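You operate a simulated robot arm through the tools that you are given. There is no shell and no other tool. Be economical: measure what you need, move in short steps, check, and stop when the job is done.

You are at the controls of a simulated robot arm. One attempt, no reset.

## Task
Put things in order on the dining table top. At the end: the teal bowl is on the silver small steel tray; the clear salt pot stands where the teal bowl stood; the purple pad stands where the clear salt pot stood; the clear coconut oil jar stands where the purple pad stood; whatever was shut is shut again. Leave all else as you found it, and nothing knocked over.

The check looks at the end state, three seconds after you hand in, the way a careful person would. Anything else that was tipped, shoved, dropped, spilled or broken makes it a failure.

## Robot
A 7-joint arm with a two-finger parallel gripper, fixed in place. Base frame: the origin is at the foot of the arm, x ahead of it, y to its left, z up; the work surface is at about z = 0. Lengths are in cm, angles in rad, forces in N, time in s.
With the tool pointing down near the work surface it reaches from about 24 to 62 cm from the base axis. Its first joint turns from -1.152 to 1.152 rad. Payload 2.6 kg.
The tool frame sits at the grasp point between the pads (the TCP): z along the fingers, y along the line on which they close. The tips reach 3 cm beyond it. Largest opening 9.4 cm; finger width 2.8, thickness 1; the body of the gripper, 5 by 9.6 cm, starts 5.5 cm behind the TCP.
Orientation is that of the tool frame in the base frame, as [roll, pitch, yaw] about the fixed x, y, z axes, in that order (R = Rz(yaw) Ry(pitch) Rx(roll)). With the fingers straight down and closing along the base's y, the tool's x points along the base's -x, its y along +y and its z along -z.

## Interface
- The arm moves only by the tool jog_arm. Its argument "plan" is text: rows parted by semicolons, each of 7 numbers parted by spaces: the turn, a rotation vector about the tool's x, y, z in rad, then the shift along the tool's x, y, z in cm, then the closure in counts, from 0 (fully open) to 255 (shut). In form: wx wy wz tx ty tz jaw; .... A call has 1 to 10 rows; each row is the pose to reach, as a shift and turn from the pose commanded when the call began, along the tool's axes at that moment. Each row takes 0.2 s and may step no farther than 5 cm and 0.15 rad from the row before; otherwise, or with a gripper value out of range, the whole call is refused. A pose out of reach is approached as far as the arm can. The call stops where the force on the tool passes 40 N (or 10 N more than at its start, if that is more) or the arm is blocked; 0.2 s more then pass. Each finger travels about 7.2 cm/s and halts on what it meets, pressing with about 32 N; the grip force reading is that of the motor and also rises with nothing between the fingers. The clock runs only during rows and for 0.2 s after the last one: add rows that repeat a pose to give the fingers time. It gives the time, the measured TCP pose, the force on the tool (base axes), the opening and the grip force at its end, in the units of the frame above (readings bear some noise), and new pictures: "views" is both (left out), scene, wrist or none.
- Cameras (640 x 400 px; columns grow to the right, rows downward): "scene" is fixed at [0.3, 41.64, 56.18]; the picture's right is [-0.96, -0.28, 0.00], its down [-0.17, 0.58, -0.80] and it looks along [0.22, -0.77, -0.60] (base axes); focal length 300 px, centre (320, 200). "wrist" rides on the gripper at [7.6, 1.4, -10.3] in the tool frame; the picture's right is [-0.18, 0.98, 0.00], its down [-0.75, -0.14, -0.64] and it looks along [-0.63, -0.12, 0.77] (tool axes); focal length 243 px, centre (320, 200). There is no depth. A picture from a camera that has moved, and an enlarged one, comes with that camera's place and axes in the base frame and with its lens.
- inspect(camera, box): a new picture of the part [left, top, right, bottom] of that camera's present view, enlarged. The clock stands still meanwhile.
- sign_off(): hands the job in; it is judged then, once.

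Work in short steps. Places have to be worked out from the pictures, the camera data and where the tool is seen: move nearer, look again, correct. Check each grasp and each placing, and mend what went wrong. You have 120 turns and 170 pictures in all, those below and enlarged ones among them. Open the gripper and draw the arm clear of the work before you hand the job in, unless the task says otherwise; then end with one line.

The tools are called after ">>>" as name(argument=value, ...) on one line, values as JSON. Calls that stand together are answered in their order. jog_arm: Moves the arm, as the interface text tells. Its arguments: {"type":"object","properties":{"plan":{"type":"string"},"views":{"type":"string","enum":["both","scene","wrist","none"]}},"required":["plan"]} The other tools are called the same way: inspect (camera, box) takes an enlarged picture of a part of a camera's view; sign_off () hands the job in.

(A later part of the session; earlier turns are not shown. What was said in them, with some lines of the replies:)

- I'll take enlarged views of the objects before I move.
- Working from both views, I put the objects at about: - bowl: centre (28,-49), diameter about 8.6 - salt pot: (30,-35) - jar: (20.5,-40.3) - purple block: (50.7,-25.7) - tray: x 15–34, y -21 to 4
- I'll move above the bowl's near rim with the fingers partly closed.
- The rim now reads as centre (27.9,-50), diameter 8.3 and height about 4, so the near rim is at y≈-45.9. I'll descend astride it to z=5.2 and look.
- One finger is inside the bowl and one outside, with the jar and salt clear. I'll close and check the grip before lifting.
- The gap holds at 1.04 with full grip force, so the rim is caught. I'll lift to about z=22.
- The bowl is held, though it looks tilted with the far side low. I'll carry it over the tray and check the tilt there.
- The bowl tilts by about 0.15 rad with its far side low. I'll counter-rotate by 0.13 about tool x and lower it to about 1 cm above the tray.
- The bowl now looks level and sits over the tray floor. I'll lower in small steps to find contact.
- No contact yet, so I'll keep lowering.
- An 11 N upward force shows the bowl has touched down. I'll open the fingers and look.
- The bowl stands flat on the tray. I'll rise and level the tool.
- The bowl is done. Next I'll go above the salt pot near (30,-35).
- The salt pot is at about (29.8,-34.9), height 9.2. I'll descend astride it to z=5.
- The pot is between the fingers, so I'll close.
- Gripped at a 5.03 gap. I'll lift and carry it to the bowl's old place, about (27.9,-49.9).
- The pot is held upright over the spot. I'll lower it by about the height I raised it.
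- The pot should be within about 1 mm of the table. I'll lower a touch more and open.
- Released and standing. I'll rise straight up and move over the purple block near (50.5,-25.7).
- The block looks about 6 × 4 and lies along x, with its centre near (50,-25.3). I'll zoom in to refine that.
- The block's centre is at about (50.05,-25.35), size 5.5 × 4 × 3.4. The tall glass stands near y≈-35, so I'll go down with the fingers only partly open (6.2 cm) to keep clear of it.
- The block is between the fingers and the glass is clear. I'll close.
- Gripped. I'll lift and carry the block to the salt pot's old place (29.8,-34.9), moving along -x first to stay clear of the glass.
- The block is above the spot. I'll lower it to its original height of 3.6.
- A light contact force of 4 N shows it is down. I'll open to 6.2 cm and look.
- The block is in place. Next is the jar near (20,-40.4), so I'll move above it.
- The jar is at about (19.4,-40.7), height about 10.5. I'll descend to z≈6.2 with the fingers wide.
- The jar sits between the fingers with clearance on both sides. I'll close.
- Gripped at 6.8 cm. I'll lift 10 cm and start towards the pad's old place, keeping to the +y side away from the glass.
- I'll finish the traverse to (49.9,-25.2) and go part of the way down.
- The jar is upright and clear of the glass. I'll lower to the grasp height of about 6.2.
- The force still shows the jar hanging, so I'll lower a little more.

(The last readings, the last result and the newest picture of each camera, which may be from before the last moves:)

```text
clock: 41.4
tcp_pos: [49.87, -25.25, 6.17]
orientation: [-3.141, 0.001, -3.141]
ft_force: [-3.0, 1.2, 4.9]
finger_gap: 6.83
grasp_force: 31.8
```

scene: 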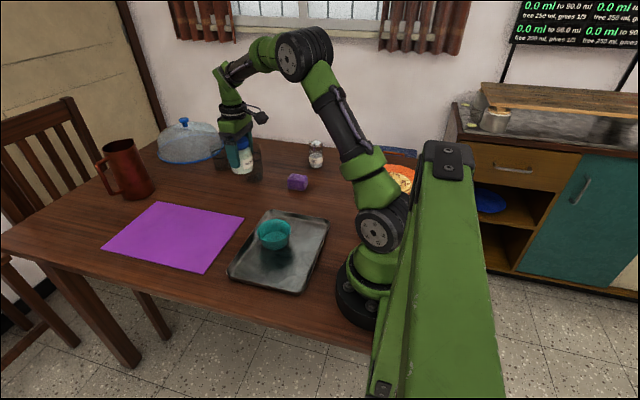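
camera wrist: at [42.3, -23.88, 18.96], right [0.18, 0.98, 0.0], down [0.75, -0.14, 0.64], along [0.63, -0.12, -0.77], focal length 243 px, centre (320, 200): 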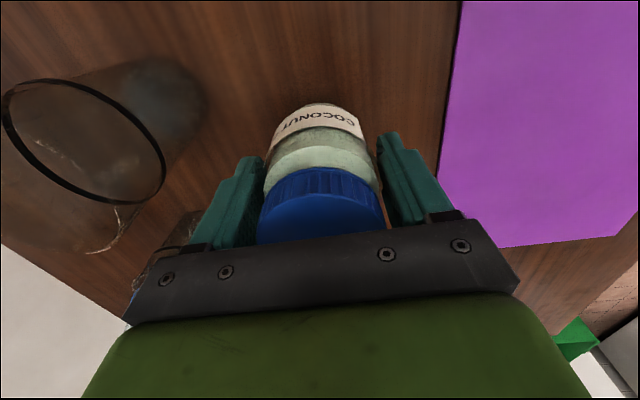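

Contact. I'll open modestly, to about 8 cm, and rise straight up.

>>> jog_arm(plan="0 0 0 0 0 0 60; 0 0 0 0 0 0 45; 0 0 0 0 0 0 38; 0 0 0 0 0 -3 38; 0 0 0 0 0 -7 38; 0 0 0 0 0 -11 38; 0 0 0 0 0 -15 38; 0 0 0 3 2 -17 38; 0 0 0 7 4 -17 38; 0 0 0 11 7 -17 38")

>>> inspect(camera="scene", box=[180, 120, 360, 290])

```text
clock: 43.6
tcp_pos: [38.6, -18.27, 23.35]
orientation: [-3.141, 0.002, -3.141]
ft_force: [-0.1, 0.5, -0.6]
finger_gap: 8.0
grasp_force: 0.1
camera wrist: at [31.1, -16.86, 33.58], right [0.18, 0.98, 0.0], down [0.75, -0.14, 0.64], along [0.63, -0.12, -0.77], focal length 243 px, centre (320, 200)
```

scene: 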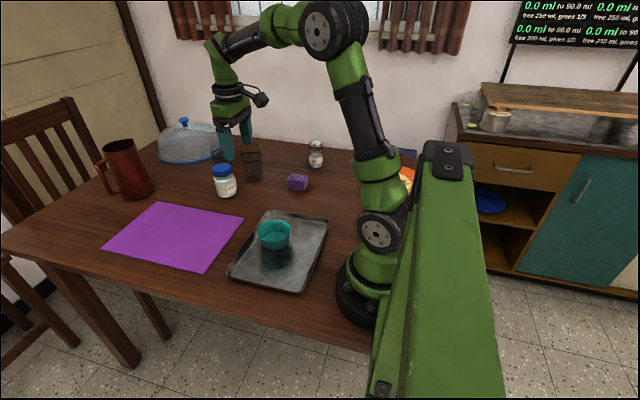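
wrist: 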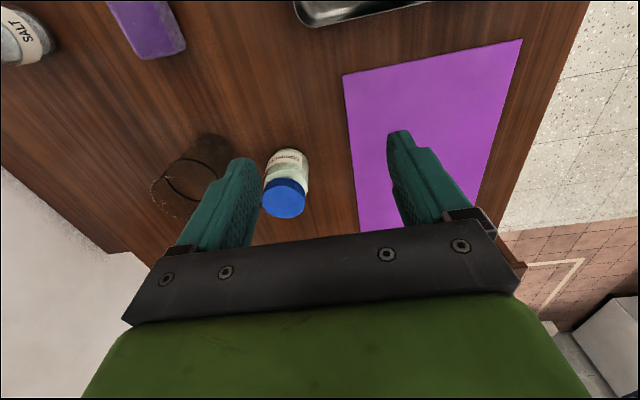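

```text
2.35 times, centred on (270, 205) of scene
camera zoom: at [0.3, 41.64, 56.18], right [-0.96, -0.28, 0.0], down [-0.17, 0.58, -0.8], along [0.22, -0.77, -0.6], focal length 707 px, centre (438, 188)
```

zoom: 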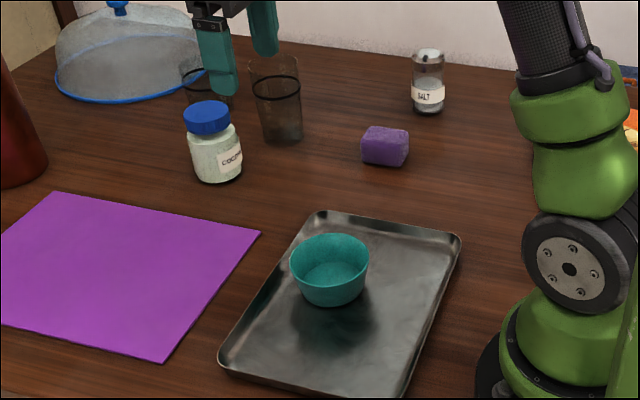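

Everything stands where it should, and the bowl is on the tray. I'll draw the arm back near its starting pose with the gripper open.

>>> jog_arm(plan="0 0 0 3 -0.5 -3 20; 0 0 0 6 -1 -6 0; 0 0 0 9 -1.5 -9 0; 0 0 0 9 -1.5 -9 0", views="scene")

```text
clock: 44.6
tcp_pos: [29.72, -19.79, 32.12]
orientation: [-3.14, -0.001, 3.141]
ft_force: [0.1, -0.6, 0.4]
finger_gap: 9.38
grasp_force: 0.0
```

scene: 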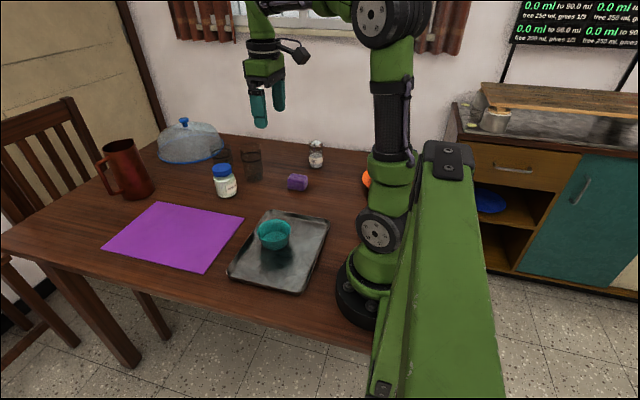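

The arm is clear and the gripper open, so I'm handing in.

>>> sign_off()

```text
The job is handed in.
```

The teal bowl is on the steel tray, the salt pot stands where the bowl was, the purple block (which I took to be the pad) where the salt pot was, and the coconut oil jar where the block was; I opened nothing, and the last picture shows nothing knocked over.
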